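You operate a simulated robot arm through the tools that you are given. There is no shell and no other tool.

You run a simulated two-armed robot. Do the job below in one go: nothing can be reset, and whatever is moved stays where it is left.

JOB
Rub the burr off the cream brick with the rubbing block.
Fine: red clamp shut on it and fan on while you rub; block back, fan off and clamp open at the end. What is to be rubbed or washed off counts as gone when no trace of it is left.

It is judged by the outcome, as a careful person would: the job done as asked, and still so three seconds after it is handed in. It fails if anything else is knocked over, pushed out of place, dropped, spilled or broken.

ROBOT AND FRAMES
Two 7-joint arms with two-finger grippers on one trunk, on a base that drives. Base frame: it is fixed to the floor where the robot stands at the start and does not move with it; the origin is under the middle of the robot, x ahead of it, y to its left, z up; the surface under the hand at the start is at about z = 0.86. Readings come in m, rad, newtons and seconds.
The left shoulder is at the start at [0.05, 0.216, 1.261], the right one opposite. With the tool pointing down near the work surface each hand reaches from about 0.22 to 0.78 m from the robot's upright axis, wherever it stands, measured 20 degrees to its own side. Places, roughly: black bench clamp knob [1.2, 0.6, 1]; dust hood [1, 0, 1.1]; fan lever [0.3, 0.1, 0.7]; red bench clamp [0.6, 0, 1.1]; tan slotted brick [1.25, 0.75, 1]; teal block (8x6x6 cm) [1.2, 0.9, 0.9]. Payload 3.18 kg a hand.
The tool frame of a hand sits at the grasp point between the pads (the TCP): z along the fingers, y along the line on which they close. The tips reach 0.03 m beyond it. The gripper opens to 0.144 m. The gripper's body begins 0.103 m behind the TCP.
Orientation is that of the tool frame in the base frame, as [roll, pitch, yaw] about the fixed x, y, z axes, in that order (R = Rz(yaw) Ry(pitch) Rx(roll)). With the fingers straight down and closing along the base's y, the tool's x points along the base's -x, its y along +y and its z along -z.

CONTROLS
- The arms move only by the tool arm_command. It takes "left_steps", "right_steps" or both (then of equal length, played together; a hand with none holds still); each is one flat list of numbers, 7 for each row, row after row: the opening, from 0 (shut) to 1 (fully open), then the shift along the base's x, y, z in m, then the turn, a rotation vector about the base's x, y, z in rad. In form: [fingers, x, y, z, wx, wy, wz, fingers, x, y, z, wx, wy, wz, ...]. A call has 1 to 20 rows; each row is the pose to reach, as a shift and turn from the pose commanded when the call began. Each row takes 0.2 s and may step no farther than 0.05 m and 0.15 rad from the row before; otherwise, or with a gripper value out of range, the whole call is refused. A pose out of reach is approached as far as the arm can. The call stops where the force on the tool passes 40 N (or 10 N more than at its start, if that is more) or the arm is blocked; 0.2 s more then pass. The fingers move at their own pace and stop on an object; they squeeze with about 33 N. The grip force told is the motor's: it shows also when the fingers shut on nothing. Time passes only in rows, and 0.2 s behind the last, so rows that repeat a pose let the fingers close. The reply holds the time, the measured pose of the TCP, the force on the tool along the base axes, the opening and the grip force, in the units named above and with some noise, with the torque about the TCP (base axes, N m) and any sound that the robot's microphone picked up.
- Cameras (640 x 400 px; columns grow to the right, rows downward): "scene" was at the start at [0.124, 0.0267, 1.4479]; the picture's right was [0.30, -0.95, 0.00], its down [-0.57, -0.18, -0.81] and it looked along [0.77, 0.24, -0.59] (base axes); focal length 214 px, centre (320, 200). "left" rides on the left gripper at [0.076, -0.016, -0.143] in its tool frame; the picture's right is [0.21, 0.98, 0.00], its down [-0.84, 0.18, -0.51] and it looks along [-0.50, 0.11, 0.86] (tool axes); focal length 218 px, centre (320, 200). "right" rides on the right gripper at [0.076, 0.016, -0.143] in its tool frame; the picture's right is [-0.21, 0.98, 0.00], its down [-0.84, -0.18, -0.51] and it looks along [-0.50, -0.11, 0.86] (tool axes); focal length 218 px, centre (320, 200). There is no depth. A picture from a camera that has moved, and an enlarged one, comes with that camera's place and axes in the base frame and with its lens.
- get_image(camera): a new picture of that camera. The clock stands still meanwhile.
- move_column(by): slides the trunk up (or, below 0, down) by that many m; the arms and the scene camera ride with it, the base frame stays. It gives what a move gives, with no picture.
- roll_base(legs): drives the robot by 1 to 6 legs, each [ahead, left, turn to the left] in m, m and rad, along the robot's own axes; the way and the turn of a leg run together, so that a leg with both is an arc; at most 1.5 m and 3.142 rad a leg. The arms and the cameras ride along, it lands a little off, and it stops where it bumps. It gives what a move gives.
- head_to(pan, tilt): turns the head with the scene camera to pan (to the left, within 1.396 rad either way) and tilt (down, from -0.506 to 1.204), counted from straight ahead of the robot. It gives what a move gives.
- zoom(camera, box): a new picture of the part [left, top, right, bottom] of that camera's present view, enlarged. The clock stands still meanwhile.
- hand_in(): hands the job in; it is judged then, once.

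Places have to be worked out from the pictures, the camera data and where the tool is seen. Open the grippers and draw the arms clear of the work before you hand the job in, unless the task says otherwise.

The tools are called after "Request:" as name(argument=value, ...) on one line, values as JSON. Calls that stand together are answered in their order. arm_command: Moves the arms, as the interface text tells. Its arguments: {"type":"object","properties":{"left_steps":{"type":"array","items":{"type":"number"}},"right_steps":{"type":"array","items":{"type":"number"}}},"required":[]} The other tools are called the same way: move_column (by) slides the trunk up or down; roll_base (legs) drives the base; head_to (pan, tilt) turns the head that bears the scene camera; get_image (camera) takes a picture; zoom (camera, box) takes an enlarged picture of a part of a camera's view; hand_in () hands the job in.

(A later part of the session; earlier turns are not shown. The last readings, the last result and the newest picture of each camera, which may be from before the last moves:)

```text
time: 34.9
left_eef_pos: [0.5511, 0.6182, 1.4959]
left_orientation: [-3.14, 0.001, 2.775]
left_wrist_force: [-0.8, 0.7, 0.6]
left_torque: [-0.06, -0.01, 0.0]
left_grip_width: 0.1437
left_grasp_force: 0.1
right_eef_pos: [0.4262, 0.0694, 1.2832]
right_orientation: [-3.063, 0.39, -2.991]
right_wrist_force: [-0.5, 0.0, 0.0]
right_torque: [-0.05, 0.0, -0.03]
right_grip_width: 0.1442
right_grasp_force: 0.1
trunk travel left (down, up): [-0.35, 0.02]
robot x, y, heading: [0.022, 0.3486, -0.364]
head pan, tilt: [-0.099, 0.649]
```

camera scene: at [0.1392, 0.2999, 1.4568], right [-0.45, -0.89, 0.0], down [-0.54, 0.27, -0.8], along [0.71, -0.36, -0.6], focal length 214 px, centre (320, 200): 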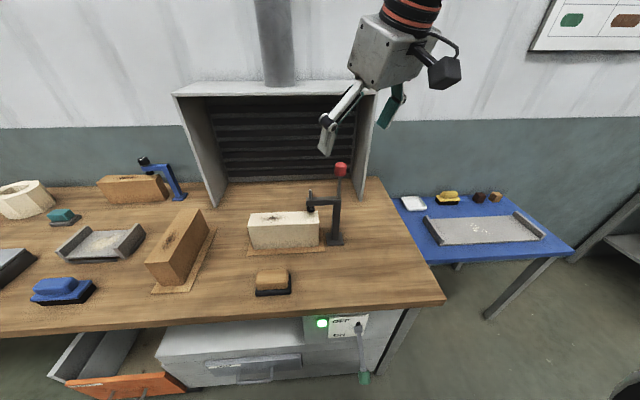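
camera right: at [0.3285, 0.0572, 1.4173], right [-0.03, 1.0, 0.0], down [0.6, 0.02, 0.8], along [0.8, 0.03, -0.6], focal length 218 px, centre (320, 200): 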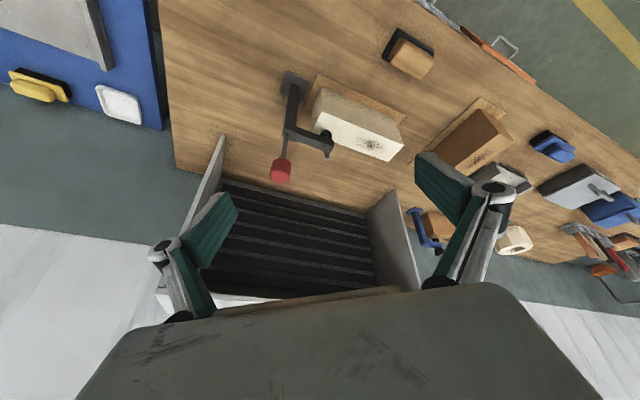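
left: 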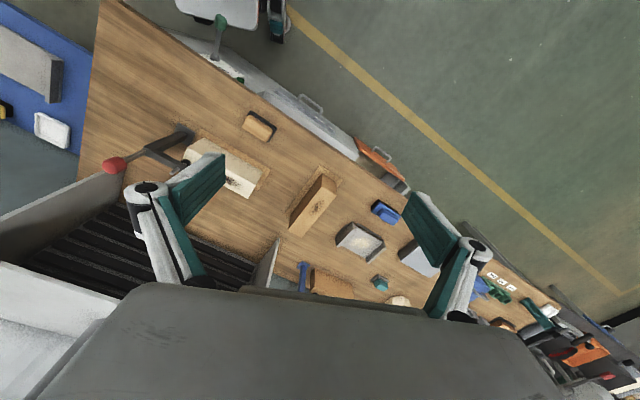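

The command pose follows the clipped one. I straighten the hand here first, then turn it the other way.

Request:
arm_command(right_steps=[1, 0, 0, 0, 0.006, 0.132, 0, 1, 0, 0, 0, 0.013, 0.265, 0, 1, 0, 0, 0, 0.019, 0.397, 0])

Request:
arm_command(right_steps=[1, 0, 0, 0, 0, 0, -0.14, 1, 0, 0, 0, 0, 0, -0.28, 1, 0, 0, 0, 0, 0, -0.42, 1, 0, 0, 0, 0, 0, -0.56, 1, 0, 0, 0, 0, 0, -0.7, 1, 0, 0, 0, 0, 0, -0.84, 1, 0, 0, 0, 0, 0, -0.98, 1, 0, 0, 0, 0, 0, -1.12, 1, 0, 0, 0, 0, 0, -1.26, 1, 0, 0, 0, 0, 0, -1.4, 1, 0, 0, 0, 0, 0, -1.54, 1, 0, 0, 0, 0, 0, -1.68, 1, 0, 0, 0, 0, 0, -1.82, 1, 0, 0, 0, 0, 0, -1.96, 1, 0, 0, 0, 0, 0, -2.09])

```text
time: 35.7
left_eef_pos: [0.5516, 0.6165, 1.4968]
left_orientation: [-3.141, 0.001, 2.776]
left_wrist_force: [-0.3, 0.6, -1.0]
left_torque: [0.0, 0.04, -0.03]
left_grip_width: 0.1439
left_grasp_force: 0.0
right_eef_pos: [0.4251, 0.0682, 1.2823]
right_orientation: [-3.104, 0.193, -3.001]
right_wrist_force: [0.1, 0.0, 0.0]
right_torque: [0.01, -0.01, 0.02]
right_grip_width: 0.1439
right_grasp_force: 0.0
right hand out of reach, approached as far as the arm can: row 2, 3
trunk travel left (down, up): [-0.35, 0.02]
robot x, y, heading: [0.0236, 0.348, -0.368]
head pan, tilt: [-0.099, 0.649]
```

```text
time: 38.9
left_eef_pos: [0.552, 0.6172, 1.4974]
left_orientation: [-3.14, 0.002, 2.777]
left_wrist_force: [-0.4, -0.5, 0.4]
left_torque: [-0.02, 0.01, -0.01]
left_grip_width: 0.1441
left_grasp_force: 0.1
right_eef_pos: [0.4244, 0.0704, 1.2817]
right_orientation: [-3.103, 0.195, 1.19]
right_wrist_force: [0.7, 0.0, 0.6]
right_torque: [0.04, 0.0, -0.01]
right_grip_width: 0.1442
right_grasp_force: 0.0
trunk travel left (down, up): [-0.35, 0.02]
robot x, y, heading: [0.0278, 0.3471, -0.368]
head pan, tilt: [-0.099, 0.649]
```

The other turn works (yaw 1.19). I straighten the remaining 0.2 rad tilt.

Request:
arm_command(right_steps=[1, 0, 0, 0, 0.083, -0.054, 0, 1, 0, 0, 0, 0.167, -0.108, 0])

```text
time: 39.5
left_eef_pos: [0.5497, 0.6155, 1.4965]
left_orientation: [3.141, 0.001, 2.776]
left_wrist_force: [1.5, 0.1, -0.9]
left_torque: [0.03, -0.01, 0.01]
left_grip_width: 0.144
left_grasp_force: 0.0
right_eef_pos: [0.4239, 0.0705, 1.281]
right_orientation: [3.141, -0.001, 1.188]
right_wrist_force: [0.1, -0.2, -0.4]
right_torque: [0.0, 0.01, 0.0]
right_grip_width: 0.1441
right_grasp_force: 0.0
trunk travel left (down, up): [-0.35, 0.02]
robot x, y, heading: [0.0242, 0.3442, -0.369]
head pan, tilt: [-0.099, 0.649]
```

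Straight now. I move over the knob at z≈1.24, just clearing it.

Request:
arm_command(right_steps=[1, 0.036, -0.014, -0.008, 0, 0, 0, 1, 0.072, -0.029, -0.016, 0, 0, 0, 1, 0.108, -0.043, -0.025, 0, 0, 0, 1, 0.143, -0.057, -0.033, 0, 0, 0, 1, 0.179, -0.0715, -0.041, 0, 0, 0])

Request:
get_image(camera="right")

Request:
get_image(camera="scene")

```text
time: 40.7
left_eef_pos: [0.5528, 0.6178, 1.4958]
left_orientation: [-3.141, 0.001, 2.776]
left_wrist_force: [1.1, -0.1, 0.3]
left_torque: [-0.03, 0.01, -0.02]
left_grip_width: 0.144
left_grasp_force: 0.1
right_eef_pos: [0.6053, -0.0019, 1.2409]
right_orientation: [-3.141, 0.001, 1.19]
right_wrist_force: [-0.7, 0.1, -0.2]
right_torque: [-0.02, 0.1, 0.0]
right_grip_width: 0.1442
right_grasp_force: 0.1
trunk travel left (down, up): [-0.35, 0.02]
robot x, y, heading: [0.026, 0.3482, -0.365]
head pan, tilt: [-0.099, 0.649]
```

```text
taken
camera right: at [0.6488, 0.0622, 1.3826], right [0.83, -0.56, 0.0], down [-0.48, -0.72, 0.51], along [-0.28, -0.42, -0.86], focal length 218 px, centre (320, 200)
```

right: 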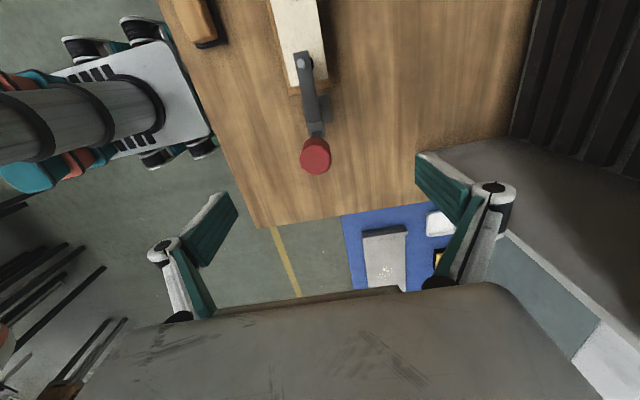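

```text
taken
camera scene: at [0.1421, 0.2944, 1.4563], right [-0.45, -0.89, 0.0], down [-0.54, 0.27, -0.8], along [0.71, -0.36, -0.61], focal length 214 px, centre (320, 200)
```

scene: 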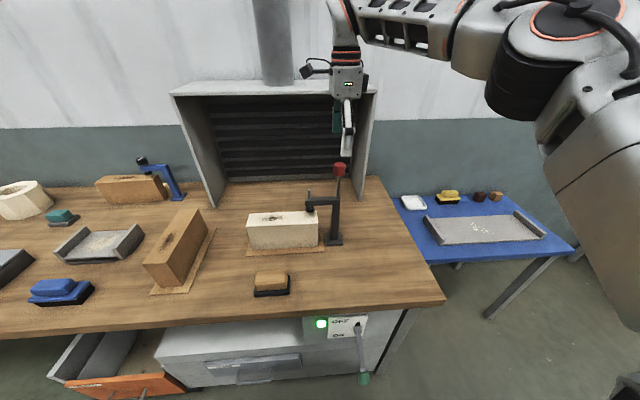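

The hand camera puts the knob at [0.602, 0.000], right under the grasp point. I descend and close on it.

Request:
arm_command(right_steps=[1, -0.003, 0.002, -0.03, 0, 0, 0, 1, -0.003, 0.002, -0.06, 0, 0, 0, 1, -0.003, 0.002, -0.088, 0, 0, 0, 0.5, -0.003, 0.002, -0.088, 0, 0, 0, 0, -0.003, 0.002, -0.088, 0, 0, 0, 0, -0.003, 0.002, -0.088, 0, 0, 0, 0, -0.003, 0.002, -0.088, 0, 0, 0])

Request:
get_image(camera="right")

Request:
zoom(camera="scene", box=[230, 50, 410, 270])

```text
time: 42.3
left_eef_pos: [0.5513, 0.6164, 1.4967]
left_orientation: [-3.141, 0.002, 2.776]
left_wrist_force: [1.4, -0.5, -0.1]
left_torque: [0.0, 0.0, 0.0]
left_grip_width: 0.144
left_grasp_force: 0.1
right_eef_pos: [0.6006, 0.0014, 1.1535]
right_orientation: [-3.14, 0.0, 1.189]
right_wrist_force: [-9.4, 2.9, -6.9]
right_torque: [0.1, 0.14, -0.01]
right_grip_width: 0.033
right_grasp_force: 45.0
trunk travel left (down, up): [-0.35, 0.02]
robot x, y, heading: [0.0245, 0.3471, -0.362]
head pan, tilt: [-0.099, 0.649]
```

```text
taken
camera right: at [0.6447, 0.0644, 1.2943], right [0.83, -0.56, 0.0], down [-0.48, -0.72, 0.51], along [-0.29, -0.42, -0.86], focal length 218 px, centre (320, 200)
```

right: 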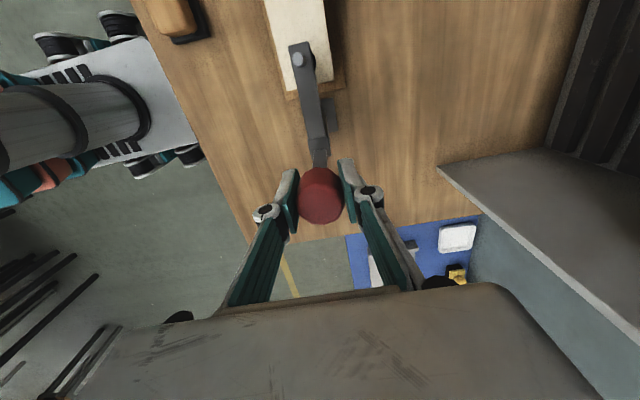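

```text
1.82 times, centred on (320, 160) of scene
camera zoom: at [0.1395, 0.2937, 1.4565], right [-0.45, -0.89, 0.0], down [-0.54, 0.27, -0.8], along [0.71, -0.36, -0.6], focal length 390 px, centre (320, 273)
```

zoom: 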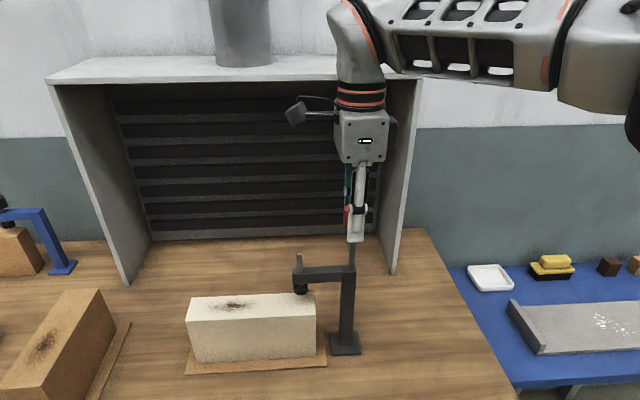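

Gripped at 33 mm. I probe gently toward the brick side (+u) by 12 mm and read the force.

Request:
arm_command(right_steps=[0, 0.0014, 0.0037, 0, 0, 0, 0, 0, 0.0029, 0.0075, 0, 0, 0, 0, 0, 0.0043, 0.0112, 0, 0, 0, 0])

```text
time: 43.1
left_eef_pos: [0.5512, 0.6149, 1.496]
left_orientation: [-3.139, 0.001, 2.77]
left_wrist_force: [0.9, 1.3, -0.9]
left_torque: [-0.08, -0.01, -0.03]
left_grip_width: 0.144
left_grasp_force: 0.1
right_eef_pos: [0.6012, 0.0013, 1.1527]
right_orientation: [-3.139, 0.01, 1.174]
right_wrist_force: [-15.0, -11.8, 2.3]
right_torque: [0.79, 0.24, 0.04]
right_grip_width: 0.0329
right_grasp_force: 45.0
trunk travel left (down, up): [-0.35, 0.02]
robot x, y, heading: [0.026, 0.3473, -0.366]
head pan, tilt: [-0.099, 0.649]
stopped in row 3 (right hand): the force on the tool passed its limit at 42 N (the readings are from after the stop); the commanded pose is now the measured one
```

It does not give toward +u (42 N, no motion). I probe the other way, −u.

Request:
arm_command(right_steps=[0, -0.0014, -0.0037, 0, 0, 0, 0, 0, -0.0029, -0.0075, 0, 0, 0, 0, 0, -0.0043, -0.0112, -0.0005, 0, 0, 0])

```text
time: 43.9
left_eef_pos: [0.5513, 0.619, 1.4949]
left_orientation: [-3.138, 0.001, 2.776]
left_wrist_force: [-0.3, 0.3, -0.6]
left_torque: [-0.02, -0.02, 0.04]
left_grip_width: 0.144
left_grasp_force: 0.0
right_eef_pos: [0.5997, -0.0005, 1.1524]
right_orientation: [-3.139, 0.004, 1.185]
right_wrist_force: [1.3, 18.4, 0.5]
right_torque: [1.31, -0.46, 0.02]
right_grip_width: 0.0336
right_grasp_force: 45.2
trunk travel left (down, up): [-0.35, 0.02]
robot x, y, heading: [0.0254, 0.3446, -0.37]
head pan, tilt: [-0.099, 0.649]
```

Also stiff toward −u (18 N for barely 2 mm). I relieve that and probe along the bench depth, toward the robot (−n).

Request:
arm_command(right_steps=[0, 0.003, 0.009, 0, 0, 0, 0, 0, -0.0007, 0.0104, 0, 0, 0, 0, 0, -0.0045, 0.0118, 0, 0, 0, 0, 0, -0.0082, 0.0132, 0, 0, 0, 0])

```text
time: 44.9
left_eef_pos: [0.5534, 0.6157, 1.4955]
left_orientation: [-3.14, 0.0, 2.773]
left_wrist_force: [0.1, 0.4, -0.1]
left_torque: [0.0, -0.03, 0.01]
left_grip_width: 0.1442
left_grasp_force: 0.0
right_eef_pos: [0.5993, -0.0005, 1.1522]
right_orientation: [3.12, 0.01, 1.177]
right_wrist_force: [15.1, -3.6, -9.9]
right_torque: [0.18, -0.16, 0.07]
right_grip_width: 0.0329
right_grasp_force: 44.9
trunk travel left (down, up): [-0.35, 0.02]
robot x, y, heading: [0.0248, 0.346, -0.368]
head pan, tilt: [-0.099, 0.649]
stopped in row 4 (right hand): the force on the tool passed its limit at 41 N (the readings are from after the stop); the commanded pose is now the measured one
```

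Toward the robot is also blocked. I probe away from the robot (+n).

Request:
arm_command(right_steps=[0, 0.003, -0.001, 0, 0, 0, 0, 0, 0.0065, -0.0025, 0, 0, 0, 0, 0, 0.01, -0.0038, 0, 0, 0, 0, 0, 0.013, -0.005, 0, 0, 0, 0])

```text
time: 45.9
left_eef_pos: [0.5501, 0.6161, 1.4979]
left_orientation: [-3.139, 0.0, 2.771]
left_wrist_force: [0.0, -0.7, 0.4]
left_torque: [0.01, 0.05, -0.01]
left_grip_width: 0.1439
left_grasp_force: 0.1
right_eef_pos: [0.6003, -0.0009, 1.1524]
right_orientation: [-3.138, 0.01, 1.175]
right_wrist_force: [-10.5, -1.9, 4.9]
right_torque: [-0.37, 0.82, 0.12]
right_grip_width: 0.0328
right_grasp_force: 44.7
trunk travel left (down, up): [-0.35, 0.02]
robot x, y, heading: [0.0245, 0.3485, -0.37]
head pan, tilt: [-0.099, 0.649]
stopped in row 4 (right hand): the force on the tool passed its limit at 43 N (the readings are from after the stop); the commanded pose is now the measured one
```

Depthwise it is rigid both ways, so −u is the only direction that gave at all. I push further that way along the lever's arc.

Request:
arm_command(right_steps=[0, -0.0016, -0.0042, -0.0001, 0, 0, 0, 0, -0.0032, -0.0084, -0.0003, 0, 0, 0, 0, -0.0048, -0.0126, -0.0008, 0, 0, 0, 0, -0.0064, -0.0168, -0.0015, 0, 0, 0, 0, -0.008, -0.021, -0.0024, 0, 0, 0])

Request:
zoom(camera="scene", box=[270, 110, 390, 260])

```text
time: 47.0
left_eef_pos: [0.5493, 0.6184, 1.4967]
left_orientation: [-3.138, 0.003, 2.772]
left_wrist_force: [0.3, -0.1, -0.6]
left_torque: [-0.01, 0.0, -0.03]
left_grip_width: 0.144
left_grasp_force: 0.0
right_eef_pos: [0.5935, -0.0184, 1.1486]
right_orientation: [-3.141, 0.007, 1.175]
right_wrist_force: [-3.4, 20.8, 3.3]
right_torque: [1.32, -0.39, 0.02]
right_grip_width: 0.0329
right_grasp_force: 45.2
trunk travel left (down, up): [-0.35, 0.02]
robot x, y, heading: [0.0269, 0.3468, -0.369]
head pan, tilt: [-0.099, 0.649]
```

```text
2.67 times, centred on (330, 185) of scene
camera zoom: at [0.139, 0.2956, 1.4566], right [-0.45, -0.89, 0.0], down [-0.54, 0.27, -0.8], along [0.71, -0.36, -0.6], focal length 572 px, centre (293, 240)
```

zoom: 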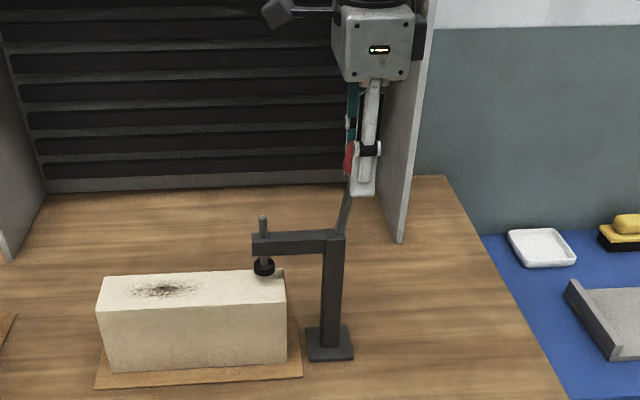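

It moves: the lever is tilting toward −u against about 20 N, and the spindle appears to be coming down. I continue along the arc.

Request:
arm_command(right_steps=[0, -0.0024, -0.0063, -0.0018, 0, 0, 0, 0, -0.0048, -0.0125, -0.0039, 0, 0, 0, 0, -0.0072, -0.0188, -0.0067, 0, 0, 0, 0, -0.0096, -0.025, -0.0099, 0, 0, 0, 0, -0.0119, -0.0308, -0.0136, 0, 0, 0, 0, -0.0141, -0.0366, -0.0177, 0, 0, 0, 0, -0.0161, -0.0418, -0.0222, 0, 0, 0, 0, -0.0181, -0.047, -0.0271, 0, 0, 0])

Request:
zoom(camera="scene", box=[270, 110, 390, 260])

```text
time: 48.9
left_eef_pos: [0.5486, 0.6173, 1.497]
left_orientation: [-3.14, 0.004, 2.772]
left_wrist_force: [-0.6, -0.4, 0.0]
left_torque: [0.0, -0.01, 0.0]
left_grip_width: 0.1443
left_grasp_force: 0.2
right_eef_pos: [0.5738, -0.0644, 1.1245]
right_orientation: [-3.139, 0.006, 1.175]
right_wrist_force: [-16.3, 21.3, 4.4]
right_torque: [1.34, -0.35, 0.16]
right_grip_width: 0.0327
right_grasp_force: 44.9
trunk travel left (down, up): [-0.35, 0.02]
robot x, y, heading: [0.0234, 0.3428, -0.372]
head pan, tilt: [-0.099, 0.649]
```

```text
2.67 times, centred on (330, 185) of scene
camera zoom: at [0.1371, 0.2954, 1.4568], right [-0.45, -0.89, 0.0], down [-0.54, 0.27, -0.8], along [0.71, -0.36, -0.6], focal length 572 px, centre (293, 240)
```

zoom: 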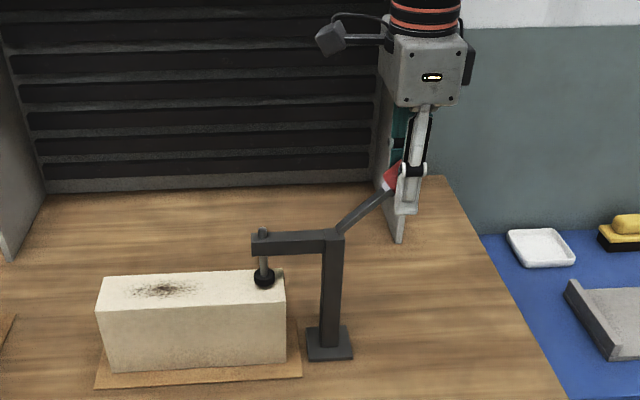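

The spindle is coming down with the lever at about 45°. I continue round the arc, correcting the slight sideways load.

Request:
arm_command(right_steps=[0, -0.0031, -0.0038, -0.0085, 0, 0, 0, 0, -0.0052, -0.0068, -0.0142, 0, 0, 0, 0, -0.0073, -0.0099, -0.0199, 0, 0, 0, 0, -0.0084, -0.0126, -0.026, 0, 0, 0, 0, -0.0095, -0.0153, -0.0321, 0, 0, 0, 0, -0.0103, -0.0171, -0.0386, 0, 0, 0, 0, -0.011, -0.0189, -0.0451, 0, 0, 0, 0, -0.0114, -0.0199, -0.0518, 0, 0, 0, 0, -0.0118, -0.0208, -0.0584, 0, 0, 0])

Request:
zoom(camera="scene", box=[270, 110, 390, 260])

```text
time: 50.0
left_eef_pos: [0.549, 0.6151, 1.4972]
left_orientation: [3.139, 0.004, 2.772]
left_wrist_force: [0.1, -0.4, -0.8]
left_torque: [0.03, 0.02, 0.0]
left_grip_width: 0.1439
left_grasp_force: 0.1
right_eef_pos: [0.5675, -0.0803, 1.1005]
right_orientation: [3.131, 0.0, 1.175]
right_wrist_force: [-14.7, 8.8, 17.5]
right_torque: [-0.53, 0.61, 0.03]
right_grip_width: 0.0328
right_grasp_force: 45.3
trunk travel left (down, up): [-0.35, 0.02]
robot x, y, heading: [0.0231, 0.3439, -0.368]
head pan, tilt: [-0.099, 0.649]
stopped in row 5 (right hand): the force on the tool passed its limit at 40 N (the readings are from after the stop); the commanded pose is now the measured one
```

```text
2.67 times, centred on (330, 185) of scene
camera zoom: at [0.137, 0.2933, 1.4566], right [-0.45, -0.89, 0.0], down [-0.54, 0.27, -0.8], along [0.71, -0.36, -0.6], focal length 572 px, centre (293, 240)
```

zoom: 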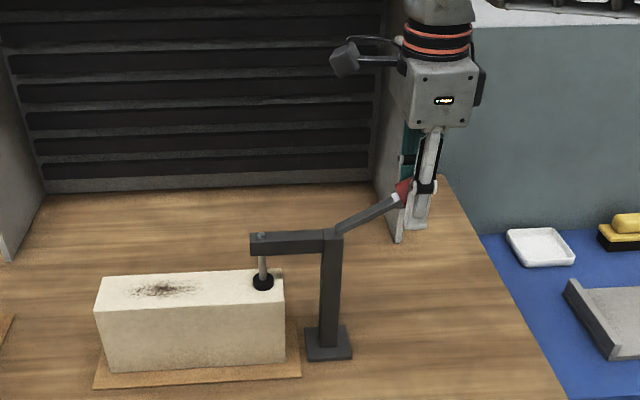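

At about 63° the force hit 40 N and the pad looks to be on the brick. I push along the tangent once more to see whether it goes further or is at its stop.

Request:
arm_command(right_steps=[0, -0.0008, -0.002, -0.004, 0, 0, 0, 0, -0.0015, -0.004, -0.009, 0, 0, 0, 0, -0.0022, -0.0056, -0.014, 0, 0, 0])

Request:
get_image(camera="right")

Request:
zoom(camera="scene", box=[290, 170, 350, 250])

```text
time: 50.5
left_eef_pos: [0.5482, 0.6161, 1.4972]
left_orientation: [-3.139, 0.005, 2.771]
left_wrist_force: [0.0, -0.6, 0.4]
left_torque: [0.06, 0.02, 0.02]
left_grip_width: 0.1441
left_grasp_force: 0.0
right_eef_pos: [0.5671, -0.0785, 1.0997]
right_orientation: [3.129, -0.006, 1.178]
right_wrist_force: [-17.5, 8.9, 17.0]
right_torque: [-0.41, 0.6, 0.06]
right_grip_width: 0.0326
right_grasp_force: 44.8
trunk travel left (down, up): [-0.35, 0.02]
robot x, y, heading: [0.0256, 0.3434, -0.368]
head pan, tilt: [-0.099, 0.649]
stopped in row 2 (right hand): the force on the tool passed its limit at 43 N (the readings are from after the stop); the commanded pose is now the measured one
```

```text
taken
camera right: at [0.6097, -0.0161, 1.2435], right [0.82, -0.57, 0.01], down [-0.5, -0.71, 0.5], along [-0.28, -0.42, -0.87], focal length 218 px, centre (320, 200)
```

right: 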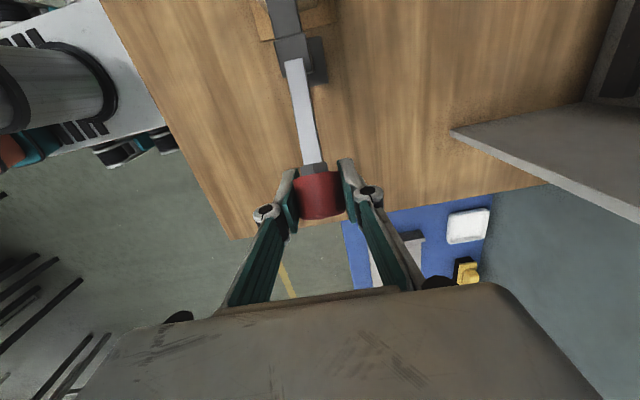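

```text
5.00 times, centred on (320, 210) of scene
camera zoom: at [0.1367, 0.2935, 1.4566], right [-0.45, -0.89, 0.0], down [-0.54, 0.27, -0.8], along [0.71, -0.36, -0.6], focal length 1072 px, centre (320, 150)
```

zoom: 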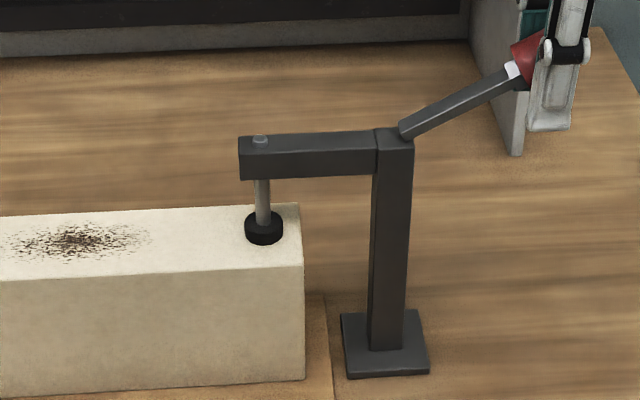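

The pad rests on the brick top (z≈0.978) and the lever is against its stop, so the clamp is shut. I release and lift the hand clear.

Request:
arm_command(right_steps=[0.5, 0, 0, 0, 0, 0, 0, 1, 0, 0, 0, 0, 0, 0, 1, 0, 0, 0, 0, 0, 0, 1, 0, 0, 0.03, 0, 0, 0, 1, 0, 0, 0.07, 0, 0, 0, 1, 0, 0, 0.11, 0, 0, 0, 1, 0, 0, 0.15, 0, 0, 0])

Request:
zoom(camera="scene", box=[270, 110, 390, 260])

Request:
get_image(camera="right")

```text
time: 52.1
left_eef_pos: [0.551, 0.617, 1.4972]
left_orientation: [-3.14, 0.003, 2.773]
left_wrist_force: [-0.8, 0.5, -1.3]
left_torque: [-0.03, 0.0, -0.02]
left_grip_width: 0.1442
left_grasp_force: 0.0
right_eef_pos: [0.57, -0.0818, 1.2471]
right_orientation: [3.124, 0.0, 1.178]
right_wrist_force: [-0.2, 0.0, 0.4]
right_torque: [-0.03, 0.0, -0.03]
right_grip_width: 0.1439
right_grasp_force: 0.1
trunk travel left (down, up): [-0.35, 0.02]
robot x, y, heading: [0.025, 0.3422, -0.371]
head pan, tilt: [-0.099, 0.649]
```

```text
2.67 times, centred on (330, 185) of scene
camera zoom: at [0.1394, 0.2938, 1.4565], right [-0.45, -0.89, 0.0], down [-0.54, 0.27, -0.8], along [0.71, -0.36, -0.6], focal length 572 px, centre (293, 240)
```

zoom: 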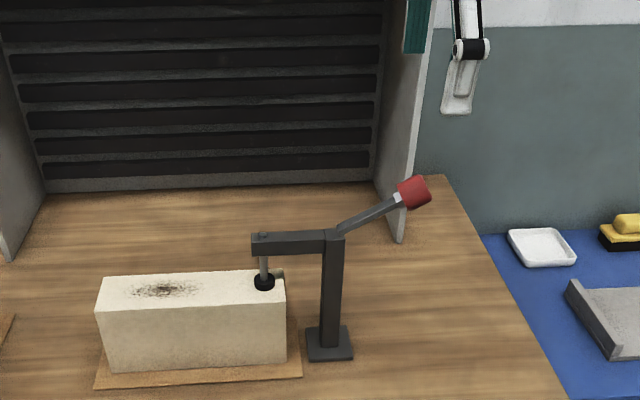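

```text
taken
camera right: at [0.6127, -0.0169, 1.3901], right [0.82, -0.57, 0.02], down [-0.5, -0.71, 0.5], along [-0.27, -0.42, -0.86], focal length 218 px, centre (320, 200)
```

right: 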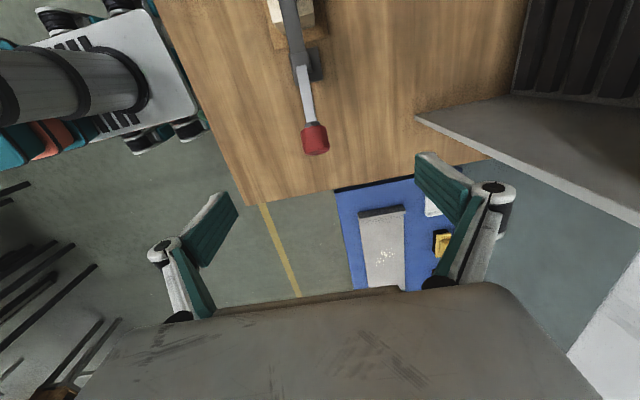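

The lever stays put, clamp shut. I draw the right arm back out of the way and look closely at the rubbing block.

Request:
arm_command(right_steps=[1, -0.035, 0.006, 0.01, 0, 0, 0, 1, -0.07, 0.012, 0.02, 0, 0, 0, 1, -0.105, 0.018, 0.03, 0, 0, 0, 1, -0.14, 0.024, 0.03, 0, 0, 0, 1, -0.175, 0.03, 0.03, 0, 0, 0])

Request:
zoom(camera="scene", box=[230, 250, 320, 310])

Request:
get_image(camera="left")

Request:
zoom(camera="left", box=[170, 80, 290, 180])

```text
time: 53.3
left_eef_pos: [0.5502, 0.6149, 1.4964]
left_orientation: [-3.141, 0.002, 2.774]
left_wrist_force: [-0.1, 0.0, 0.1]
left_torque: [0.0, -0.03, 0.02]
left_grip_width: 0.1439
left_grasp_force: 0.0
right_eef_pos: [0.3959, -0.0524, 1.2766]
right_orientation: [3.124, -0.001, 1.175]
right_wrist_force: [-0.2, 0.6, 0.1]
right_torque: [0.01, -0.01, 0.0]
right_grip_width: 0.1442
right_grasp_force: 0.0
trunk travel left (down, up): [-0.35, 0.02]
robot x, y, heading: [0.0269, 0.3495, -0.369]
head pan, tilt: [-0.099, 0.649]
```

```text
6.67 times, centred on (275, 280) of scene
camera zoom: at [0.1387, 0.2926, 1.4565], right [-0.45, -0.89, 0.0], down [-0.54, 0.27, -0.8], along [0.71, -0.36, -0.6], focal length 1430 px, centre (620, -333)
```

zoom: 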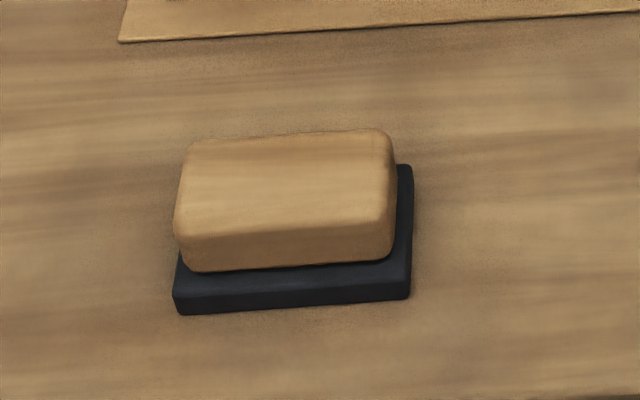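

```text
taken
camera left: at [0.473, 0.6263, 1.6402], right [0.16, 0.99, 0.0], down [0.85, -0.14, 0.51], along [0.5, -0.08, -0.86], focal length 218 px, centre (320, 200)
```

left: 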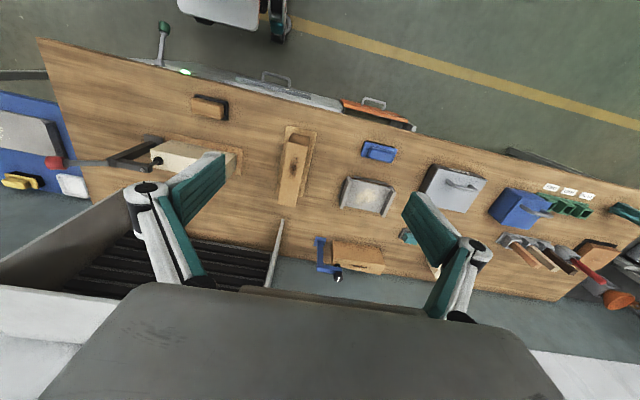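

```text
4.00 times, centred on (230, 130) of left
camera zoom: at [0.473, 0.6263, 1.6402], right [0.16, 0.99, 0.0], down [0.85, -0.14, 0.51], along [0.5, -0.08, -0.86], focal length 873 px, centre (680, 480)
```

zoom: 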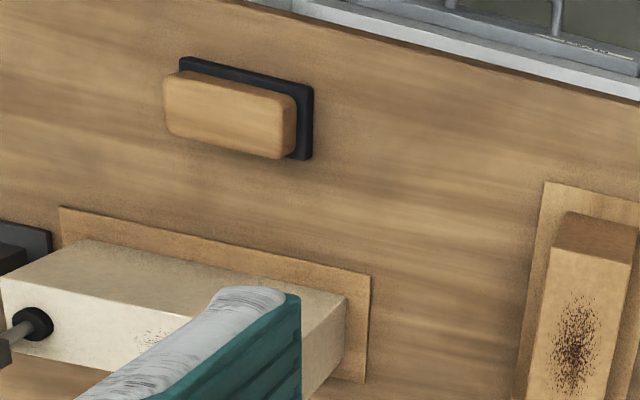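

The block's sole is about 10×5.5 cm, centred near [0.520, 0.259] with its long axis along the bench (~22.5°), wooden top at z≈0.911. I bring the left hand over it, turned 90° so it closes across the handle.

Request:
arm_command(left_steps=[1, -0.0026, -0.0297, -0.0288, 0, 0, 0.1288, 1, -0.0052, -0.0593, -0.0577, 0, 0, 0.2576, 1, -0.0078, -0.089, -0.0865, 0, 0, 0.3864, 1, -0.0103, -0.1187, -0.1153, 0, 0, 0.5152, 1, -0.0129, -0.1483, -0.1442, 0, 0, 0.644, 1, -0.0155, -0.178, -0.173, 0, 0, 0.7728, 1, -0.0181, -0.2077, -0.2018, 0, 0, 0.9017, 1, -0.0207, -0.2373, -0.2307, 0, 0, 1.0305, 1, -0.0233, -0.267, -0.2595, 0, 0, 1.1593, 1, -0.0258, -0.2967, -0.2883, 0, 0, 1.2881, 1, -0.0284, -0.3263, -0.3172, 0, 0, 1.4169, 1, -0.031, -0.356, -0.346, 0, 0, 1.5457])

Request:
get_image(camera="left")

Request:
get_image(camera="scene")

```text
time: 55.9
left_eef_pos: [0.7971, 0.6856, 1.3251]
left_orientation: [3.129, -0.009, -2.064]
left_wrist_force: [-0.2, 0.5, -0.1]
left_torque: [-0.02, -0.03, 0.0]
left_grip_width: 0.1439
left_grasp_force: 0.1
left hand out of reach, approached as far as the arm can: row 3, 4, 5, 6, 7, 8, 9, 10, 11, 12
right_eef_pos: [0.3962, -0.0516, 1.2778]
right_orientation: [3.126, -0.002, 1.178]
right_wrist_force: [0.1, -0.7, 0.4]
right_torque: [-0.01, -0.03, 0.02]
right_grip_width: 0.1441
right_grasp_force: 0.0
trunk travel left (down, up): [-0.35, 0.02]
robot x, y, heading: [0.0247, 0.3473, -0.37]
head pan, tilt: [-0.099, 0.649]
```

```text
taken
camera left: at [0.7771, 0.6089, 1.4676], right [-0.96, 0.28, 0.01], down [0.25, 0.83, 0.5], along [0.13, 0.49, -0.86], focal length 218 px, centre (320, 200)
```

left: 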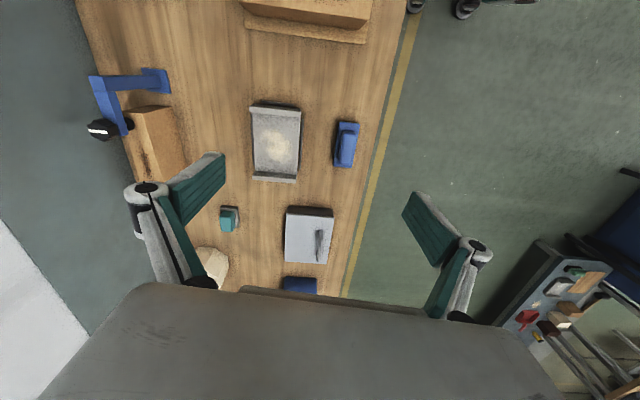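

```text
taken
camera scene: at [0.1396, 0.2931, 1.4565], right [-0.45, -0.89, 0.0], down [-0.54, 0.27, -0.8], along [0.71, -0.36, -0.6], focal length 214 px, centre (320, 200)
```

scene: 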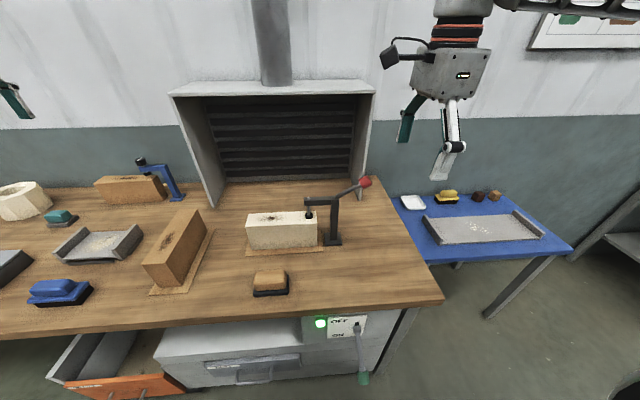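

The solver took a detour and the left hand ended out at [0.80, 0.69, 1.33], with nothing touched and the right yaw. I bring it back in half-way and check.

Request:
arm_command(left_steps=[1, -0.023, -0.0355, -0.0146, 0, 0, 0, 1, -0.046, -0.071, -0.0292, 0, 0, 0, 1, -0.0695, -0.1065, -0.0437, 0, 0, 0, 1, -0.0927, -0.142, -0.0583, 0, 0, 0, 1, -0.1158, -0.1775, -0.0729, 0, 0, 0, 1, -0.139, -0.213, -0.0875, 0, 0, 0])

```text
time: 57.3
left_eef_pos: [0.7916, 0.6785, 1.3313]
left_orientation: [3.129, -0.008, -2.065]
left_wrist_force: [-0.1, -0.4, -0.9]
left_torque: [-0.03, -0.02, 0.02]
left_grip_width: 0.144
left_grasp_force: 0.0
left hand out of reach, approached as far as the arm can: row 1, 2, 3, 4, 5, 6
right_eef_pos: [0.3966, -0.0517, 1.2775]
right_orientation: [3.125, -0.002, 1.177]
right_wrist_force: [-0.8, 0.7, 0.0]
right_torque: [-0.01, -0.06, 0.0]
right_grip_width: 0.1439
right_grasp_force: 0.1
trunk travel left (down, up): [-0.35, 0.02]
robot x, y, heading: [0.0263, 0.3472, -0.375]
head pan, tilt: [-0.099, 0.649]
```

It is held by a joint limit in this arm configuration. I undo some of the yaw turn and see whether the arm frees up.

Request:
arm_command(left_steps=[1, 0, 0, 0, 0, 0, -0.14, 1, 0, 0, 0, 0, 0, -0.28, 1, 0, 0, 0, 0, 0, -0.42, 1, 0, 0, 0, 0, 0, -0.56, 1, 0, 0, 0, 0, 0, -0.7, 1, 0, 0, 0, 0, 0, -0.84, 1, 0, 0, 0, 0, 0, -0.98, 1, 0, 0, 0, 0, 0, -1.12, 1, 0, 0, 0, 0, 0, -1.26, 1, 0, 0, 0, 0, 0, -1.4])

Request:
head_to(pan=0.9, tilt=0.4)

Request:
get_image(camera="scene")

```text
time: 59.5
left_eef_pos: [0.7926, 0.6814, 1.3309]
left_orientation: [3.127, -0.01, 2.814]
left_wrist_force: [0.9, -0.4, -0.6]
left_torque: [0.03, 0.01, 0.02]
left_grip_width: 0.144
left_grasp_force: 0.1
right_eef_pos: [0.3961, -0.0521, 1.2768]
right_orientation: [3.126, 0.0, 1.177]
right_wrist_force: [0.1, -0.6, 0.1]
right_torque: [-0.01, 0.02, 0.0]
right_grip_width: 0.1439
right_grasp_force: 0.1
trunk travel left (down, up): [-0.35, 0.02]
robot x, y, heading: [0.0246, 0.3487, -0.371]
head pan, tilt: [-0.099, 0.649]
```

```text
time: 60.8
left_eef_pos: [0.7919, 0.6807, 1.3303]
left_orientation: [3.129, -0.009, 2.816]
left_wrist_force: [0.1, -0.5, 0.4]
left_torque: [0.01, 0.0, 0.03]
left_grip_width: 0.1439
left_grasp_force: 0.0
right_eef_pos: [0.3967, -0.0512, 1.2769]
right_orientation: [3.126, -0.001, 1.177]
right_wrist_force: [0.6, 0.6, 0.7]
right_torque: [0.0, 0.03, 0.01]
right_grip_width: 0.144
right_grasp_force: 0.1
trunk travel left (down, up): [-0.35, 0.02]
robot x, y, heading: [0.0249, 0.3439, -0.367]
head pan, tilt: [0.901, 0.4]
```

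```text
taken
camera scene: at [0.1423, 0.379, 1.4789], right [0.51, -0.86, 0.0], down [-0.34, -0.2, -0.92], along [0.79, 0.47, -0.39], focal length 214 px, centre (320, 200)
```

scene: 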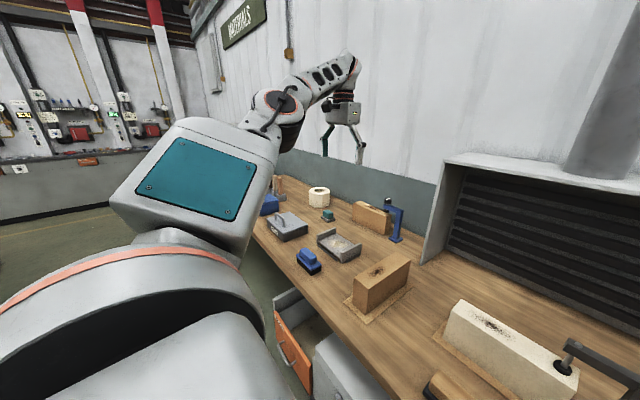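

The left arm is just stretched out to the left, touching nothing. With the yaw undone I try to draw it back in.

Request:
arm_command(left_steps=[1, -0.035, -0.02, -0.01, 0, 0, 0, 1, -0.07, -0.04, -0.02, 0, 0, 0, 1, -0.105, -0.06, -0.03, 0, 0, 0, 1, -0.14, -0.08, -0.04, 0, 0, 0, 1, -0.175, -0.1, -0.05, 0, 0, 0, 1, -0.21, -0.12, -0.06, 0, 0, 0])

```text
time: 62.2
left_eef_pos: [0.5792, 0.5622, 1.2718]
left_orientation: [3.129, -0.009, 2.816]
left_wrist_force: [-0.1, -0.4, -0.4]
left_torque: [0.03, -0.03, 0.0]
left_grip_width: 0.1439
left_grasp_force: 0.0
right_eef_pos: [0.3953, -0.0541, 1.2762]
right_orientation: [3.124, -0.001, 1.178]
right_wrist_force: [0.6, -0.7, -0.2]
right_torque: [-0.01, -0.03, 0.02]
right_grip_width: 0.144
right_grasp_force: 0.0
trunk travel left (down, up): [-0.35, 0.02]
robot x, y, heading: [0.0214, 0.3465, -0.371]
head pan, tilt: [0.901, 0.4]
```

Freed. I move over the block without turning first.

Request:
arm_command(left_steps=[1, -0.0085, -0.0433, -0.01, 0, 0, 0, 1, -0.017, -0.0866, -0.02, 0, 0, 0, 1, -0.0256, -0.13, -0.03, 0, 0, 0, 1, -0.034, -0.173, -0.04, 0, 0, 0, 1, -0.043, -0.2164, -0.05, 0, 0, 0, 1, -0.0511, -0.26, -0.06, 0, 0, 0, 1, -0.0597, -0.303, -0.07, 0, 0, 0])

Request:
arm_command(left_steps=[1, 0, 0, 0, 0, 0, 0.14, 1, 0, 0, 0, 0, 0, 0.28, 1, 0, 0, 0, 0, 0, 0.42, 1, 0, 0, 0, 0, 0, 0.56])

```text
time: 63.8
left_eef_pos: [0.6099, 0.5183, 1.2967]
left_orientation: [3.132, -0.014, 2.812]
left_wrist_force: [0.6, -0.8, -0.6]
left_torque: [0.01, 0.02, -0.01]
left_grip_width: 0.1442
left_grasp_force: 0.1
left hand out of reach, approached as far as the arm can: row 1, 2, 3, 4, 5, 6, 7
right_eef_pos: [0.3967, -0.0531, 1.2775]
right_orientation: [3.126, -0.001, 1.178]
right_wrist_force: [0.1, 0.7, 0.0]
right_torque: [0.0, 0.01, -0.03]
right_grip_width: 0.1441
right_grasp_force: 0.0
trunk travel left (down, up): [-0.35, 0.02]
robot x, y, heading: [0.0218, 0.345, -0.37]
head pan, tilt: [0.901, 0.4]
```

```text
time: 64.8
left_eef_pos: [0.6595, 0.5521, 1.3222]
left_orientation: [3.124, -0.012, -2.908]
left_wrist_force: [0.2, 0.0, -0.9]
left_torque: [-0.01, -0.05, -0.04]
left_grip_width: 0.1439
left_grasp_force: 0.1
left hand out of reach, approached as far as the arm can: row 1, 2, 3, 4
right_eef_pos: [0.3942, -0.0519, 1.2784]
right_orientation: [3.123, -0.004, 1.177]
right_wrist_force: [-0.7, -0.3, 0.9]
right_torque: [0.02, -0.11, 0.01]
right_grip_width: 0.1439
right_grasp_force: 0.2
trunk travel left (down, up): [-0.35, 0.02]
robot x, y, heading: [0.0301, 0.3474, -0.37]
head pan, tilt: [0.901, 0.4]
```

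Still limited while high and turned. I undo the turn and lower the hand, since reach is better near the bench.

Request:
arm_command(left_steps=[1, -0.018, -0.004, -0.03, 0, 0, -0.14, 1, -0.036, -0.008, -0.06, 0, 0, -0.28, 1, -0.054, -0.012, -0.09, 0, 0, -0.42, 1, -0.072, -0.016, -0.12, 0, 0, -0.56, 1, -0.09, -0.02, -0.15, 0, 0, -0.6, 1, -0.1, -0.02, -0.18, 0, 0, -0.6])

Request:
get_image(camera="scene")

```text
time: 66.2
left_eef_pos: [0.5907, 0.5755, 1.1868]
left_orientation: [3.129, -0.01, 2.773]
left_wrist_force: [-0.6, 0.6, 0.5]
left_torque: [-0.06, 0.01, 0.0]
left_grip_width: 0.1441
left_grasp_force: 0.1
left hand out of reach, approached as far as the arm can: row 3, 4, 5, 6
right_eef_pos: [0.3958, -0.051, 1.2772]
right_orientation: [3.125, 0.0, 1.177]
right_wrist_force: [0.0, -0.7, 0.2]
right_torque: [-0.01, 0.05, 0.0]
right_grip_width: 0.1439
right_grasp_force: 0.0
trunk travel left (down, up): [-0.35, 0.02]
robot x, y, heading: [0.0255, 0.3474, -0.369]
head pan, tilt: [0.901, 0.4]
```

```text
taken
camera scene: at [0.1422, 0.3797, 1.4789], right [0.51, -0.86, 0.0], down [-0.34, -0.2, -0.92], along [0.79, 0.47, -0.39], focal length 214 px, centre (320, 200)
```

scene: 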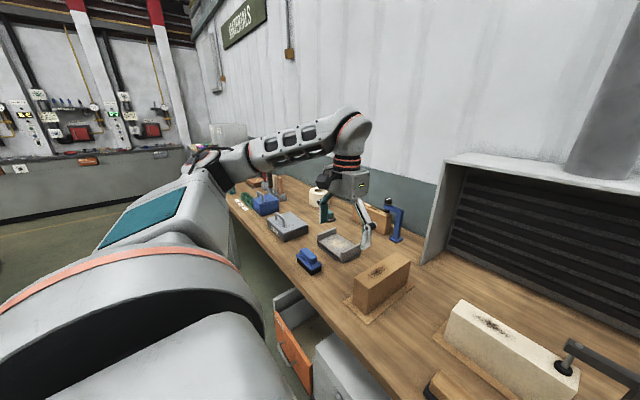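

The elbow is out to the left and something is near a limit. I return to the initial ready pose and then come in closer to the body before going down.

Request:
arm_command(left_steps=[1, -0.005, 0.005, 0.045, 0, 0, 0, 1, -0.01, 0.01, 0.09, 0, 0, 0, 1, -0.015, 0.015, 0.135, 0, 0, 0, 1, -0.02, 0.02, 0.18, 0, 0, 0, 1, -0.025, 0.025, 0.225, 0, 0, 0, 1, -0.03, 0.03, 0.27, 0, 0, 0, 1, -0.04, 0.04, 0.31, 0, 0, 0])

Request:
get_image(camera="scene")

```text
time: 67.8
left_eef_pos: [0.5517, 0.615, 1.5001]
left_orientation: [3.128, -0.009, 2.777]
left_wrist_force: [-0.5, 0.9, 0.0]
left_torque: [-0.01, 0.02, 0.0]
left_grip_width: 0.1442
left_grasp_force: 0.1
right_eef_pos: [0.3972, -0.0521, 1.278]
right_orientation: [3.126, 0.0, 1.179]
right_wrist_force: [-0.3, -1.2, 0.5]
right_torque: [-0.01, 0.01, -0.02]
right_grip_width: 0.144
right_grasp_force: 0.0
trunk travel left (down, up): [-0.35, 0.02]
robot x, y, heading: [0.0257, 0.3467, -0.367]
head pan, tilt: [0.901, 0.4]
```

```text
taken
camera scene: at [0.1423, 0.3799, 1.4789], right [0.51, -0.86, 0.0], down [-0.34, -0.2, -0.92], along [0.79, 0.47, -0.39], focal length 214 px, centre (320, 200)
```

scene: 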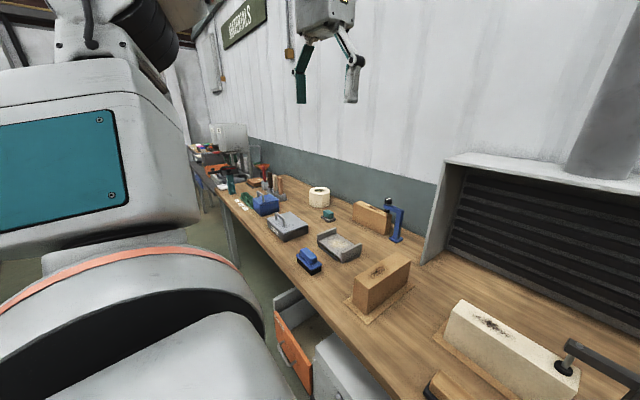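

Back at the ready pose. I move inward (toward the midline) at height, without turning.

Request:
arm_command(left_steps=[1, -0.023, -0.034, -0.016, 0, 0, 0, 1, -0.046, -0.068, -0.033, 0, 0, 0, 1, -0.0685, -0.102, -0.05, 0, 0, 0, 1, -0.091, -0.136, -0.066, 0, 0, 0, 1, -0.114, -0.17, -0.083, 0, 0, 0, 1, -0.137, -0.204, -0.1, 0, 0, 0])

```text
time: 69.2
left_eef_pos: [0.4619, 0.4767, 1.4342]
left_orientation: [3.129, -0.009, 2.778]
left_wrist_force: [-1.0, -0.4, 0.7]
left_torque: [0.0, 0.02, -0.01]
left_grip_width: 0.1442
left_grasp_force: 0.1
left hand out of reach, approached as far as the arm can: row 5, 6
right_eef_pos: [0.3965, -0.0524, 1.2767]
right_orientation: [3.125, -0.001, 1.176]
right_wrist_force: [-0.1, 0.3, -0.4]
right_torque: [0.02, -0.02, 0.0]
right_grip_width: 0.1436
right_grasp_force: 0.1
trunk travel left (down, up): [-0.35, 0.02]
robot x, y, heading: [0.0293, 0.3429, -0.365]
head pan, tilt: [0.901, 0.4]
```

Blocked from going further in at this height. I try descending here and then moving in.

Request:
arm_command(left_steps=[1, 0, 0, -0.045, 0, 0, 0, 1, 0, 0, -0.09, 0, 0, 0, 1, 0, 0, -0.135, 0, 0, 0, 1, 0, 0, -0.18, 0, 0, 0, 1, 0, 0, -0.225, 0, 0, 0, 1, 0, 0, -0.27, 0, 0, 0, 1, 0, 0, -0.31, 0, 0, 0])

Request:
get_image(camera="scene")

```text
time: 70.8
left_eef_pos: [0.5207, 0.5954, 1.2107]
left_orientation: [-3.12, -0.027, 2.747]
left_wrist_force: [-0.3, 0.0, -0.1]
left_torque: [-0.02, 0.08, -0.02]
left_grip_width: 0.1439
left_grasp_force: 0.0
left hand out of reach, approached as far as the arm can: row 1, 2, 3, 4, 5, 6, 7
right_eef_pos: [0.3998, -0.0515, 1.2752]
right_orientation: [3.13, 0.001, 1.178]
right_wrist_force: [0.6, -0.3, 0.3]
right_torque: [-0.02, 0.08, -0.02]
right_grip_width: 0.144
right_grasp_force: 0.0
trunk travel left (down, up): [-0.35, 0.02]
robot x, y, heading: [0.0256, 0.3478, -0.367]
head pan, tilt: [0.901, 0.4]
```

```text
taken
camera scene: at [0.1453, 0.3799, 1.4786], right [0.51, -0.86, 0.0], down [-0.34, -0.2, -0.92], along [0.79, 0.47, -0.39], focal length 214 px, centre (320, 200)
```

scene: 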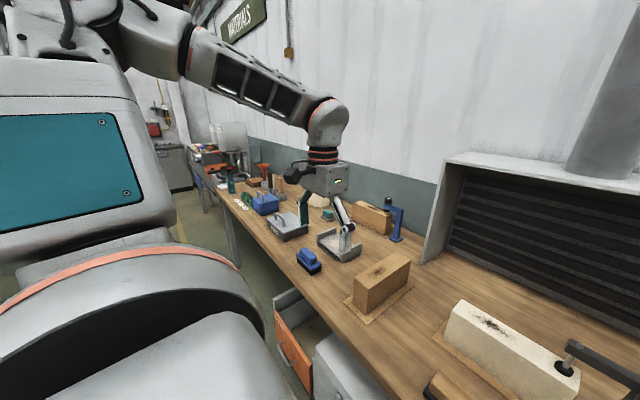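

The left arm's joints won't come inward here, while the right arm works well in this area. I'll rub with the right arm and shift the base left instead; first I check the open orange drawer's clearance.

Request:
head_to(pan=0.75, tilt=0.95)

Request:
get_image(camera="scene")

Request:
get_image(camera="right")

Request:
get_image(camera="left")

```text
time: 71.7
left_eef_pos: [0.5173, 0.5939, 1.2116]
left_orientation: [-3.122, -0.024, 2.748]
left_wrist_force: [0.2, -0.6, 0.8]
left_torque: [0.0, 0.03, -0.03]
left_grip_width: 0.144
left_grasp_force: 0.0
right_eef_pos: [0.397, -0.052, 1.2758]
right_orientation: [3.126, -0.003, 1.178]
right_wrist_force: [-0.1, 0.3, 0.4]
right_torque: [0.01, 0.0, 0.01]
right_grip_width: 0.1439
right_grasp_force: 0.0
trunk travel left (down, up): [-0.35, 0.02]
robot x, y, heading: [0.026, 0.3462, -0.371]
head pan, tilt: [0.75, 0.949]
```

```text
taken
camera scene: at [0.1302, 0.3593, 1.4324], right [0.37, -0.93, 0.0], down [-0.75, -0.3, -0.58], along [0.54, 0.22, -0.81], focal length 214 px, centre (320, 200)
```

scene: 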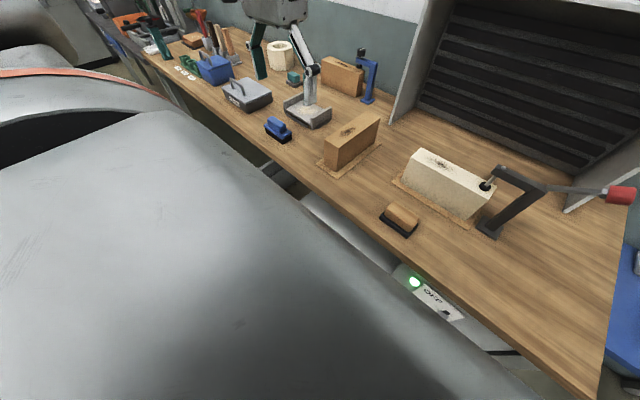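

```text
taken
camera right: at [0.4394, 0.0119, 1.4195], right [0.82, -0.57, 0.02], down [-0.5, -0.71, 0.5], along [-0.27, -0.42, -0.86], focal length 218 px, centre (320, 200)
```

right: 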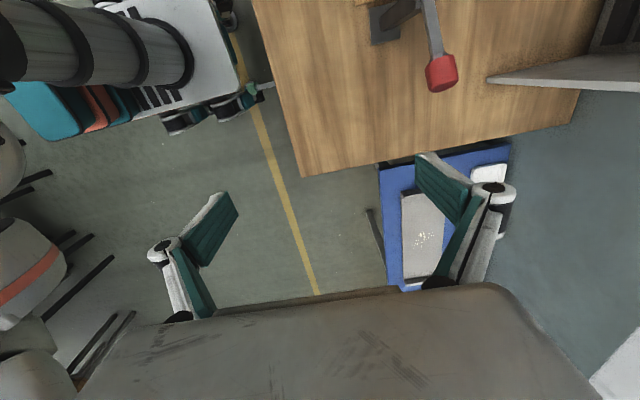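

```text
taken
camera left: at [0.4453, 0.6082, 1.357], right [0.18, 0.98, -0.01], down [0.86, -0.15, 0.48], along [0.47, -0.1, -0.88], focal length 218 px, centre (320, 200)
```

left: 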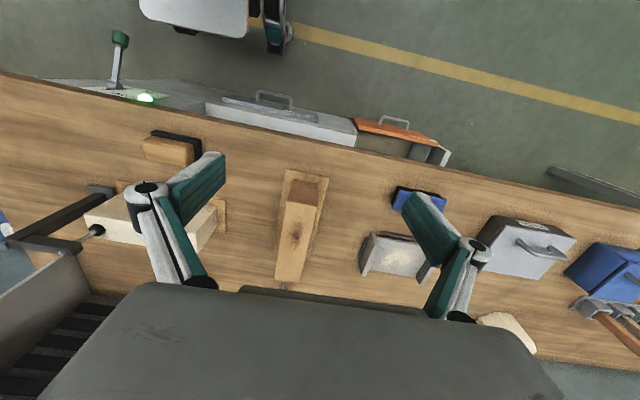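

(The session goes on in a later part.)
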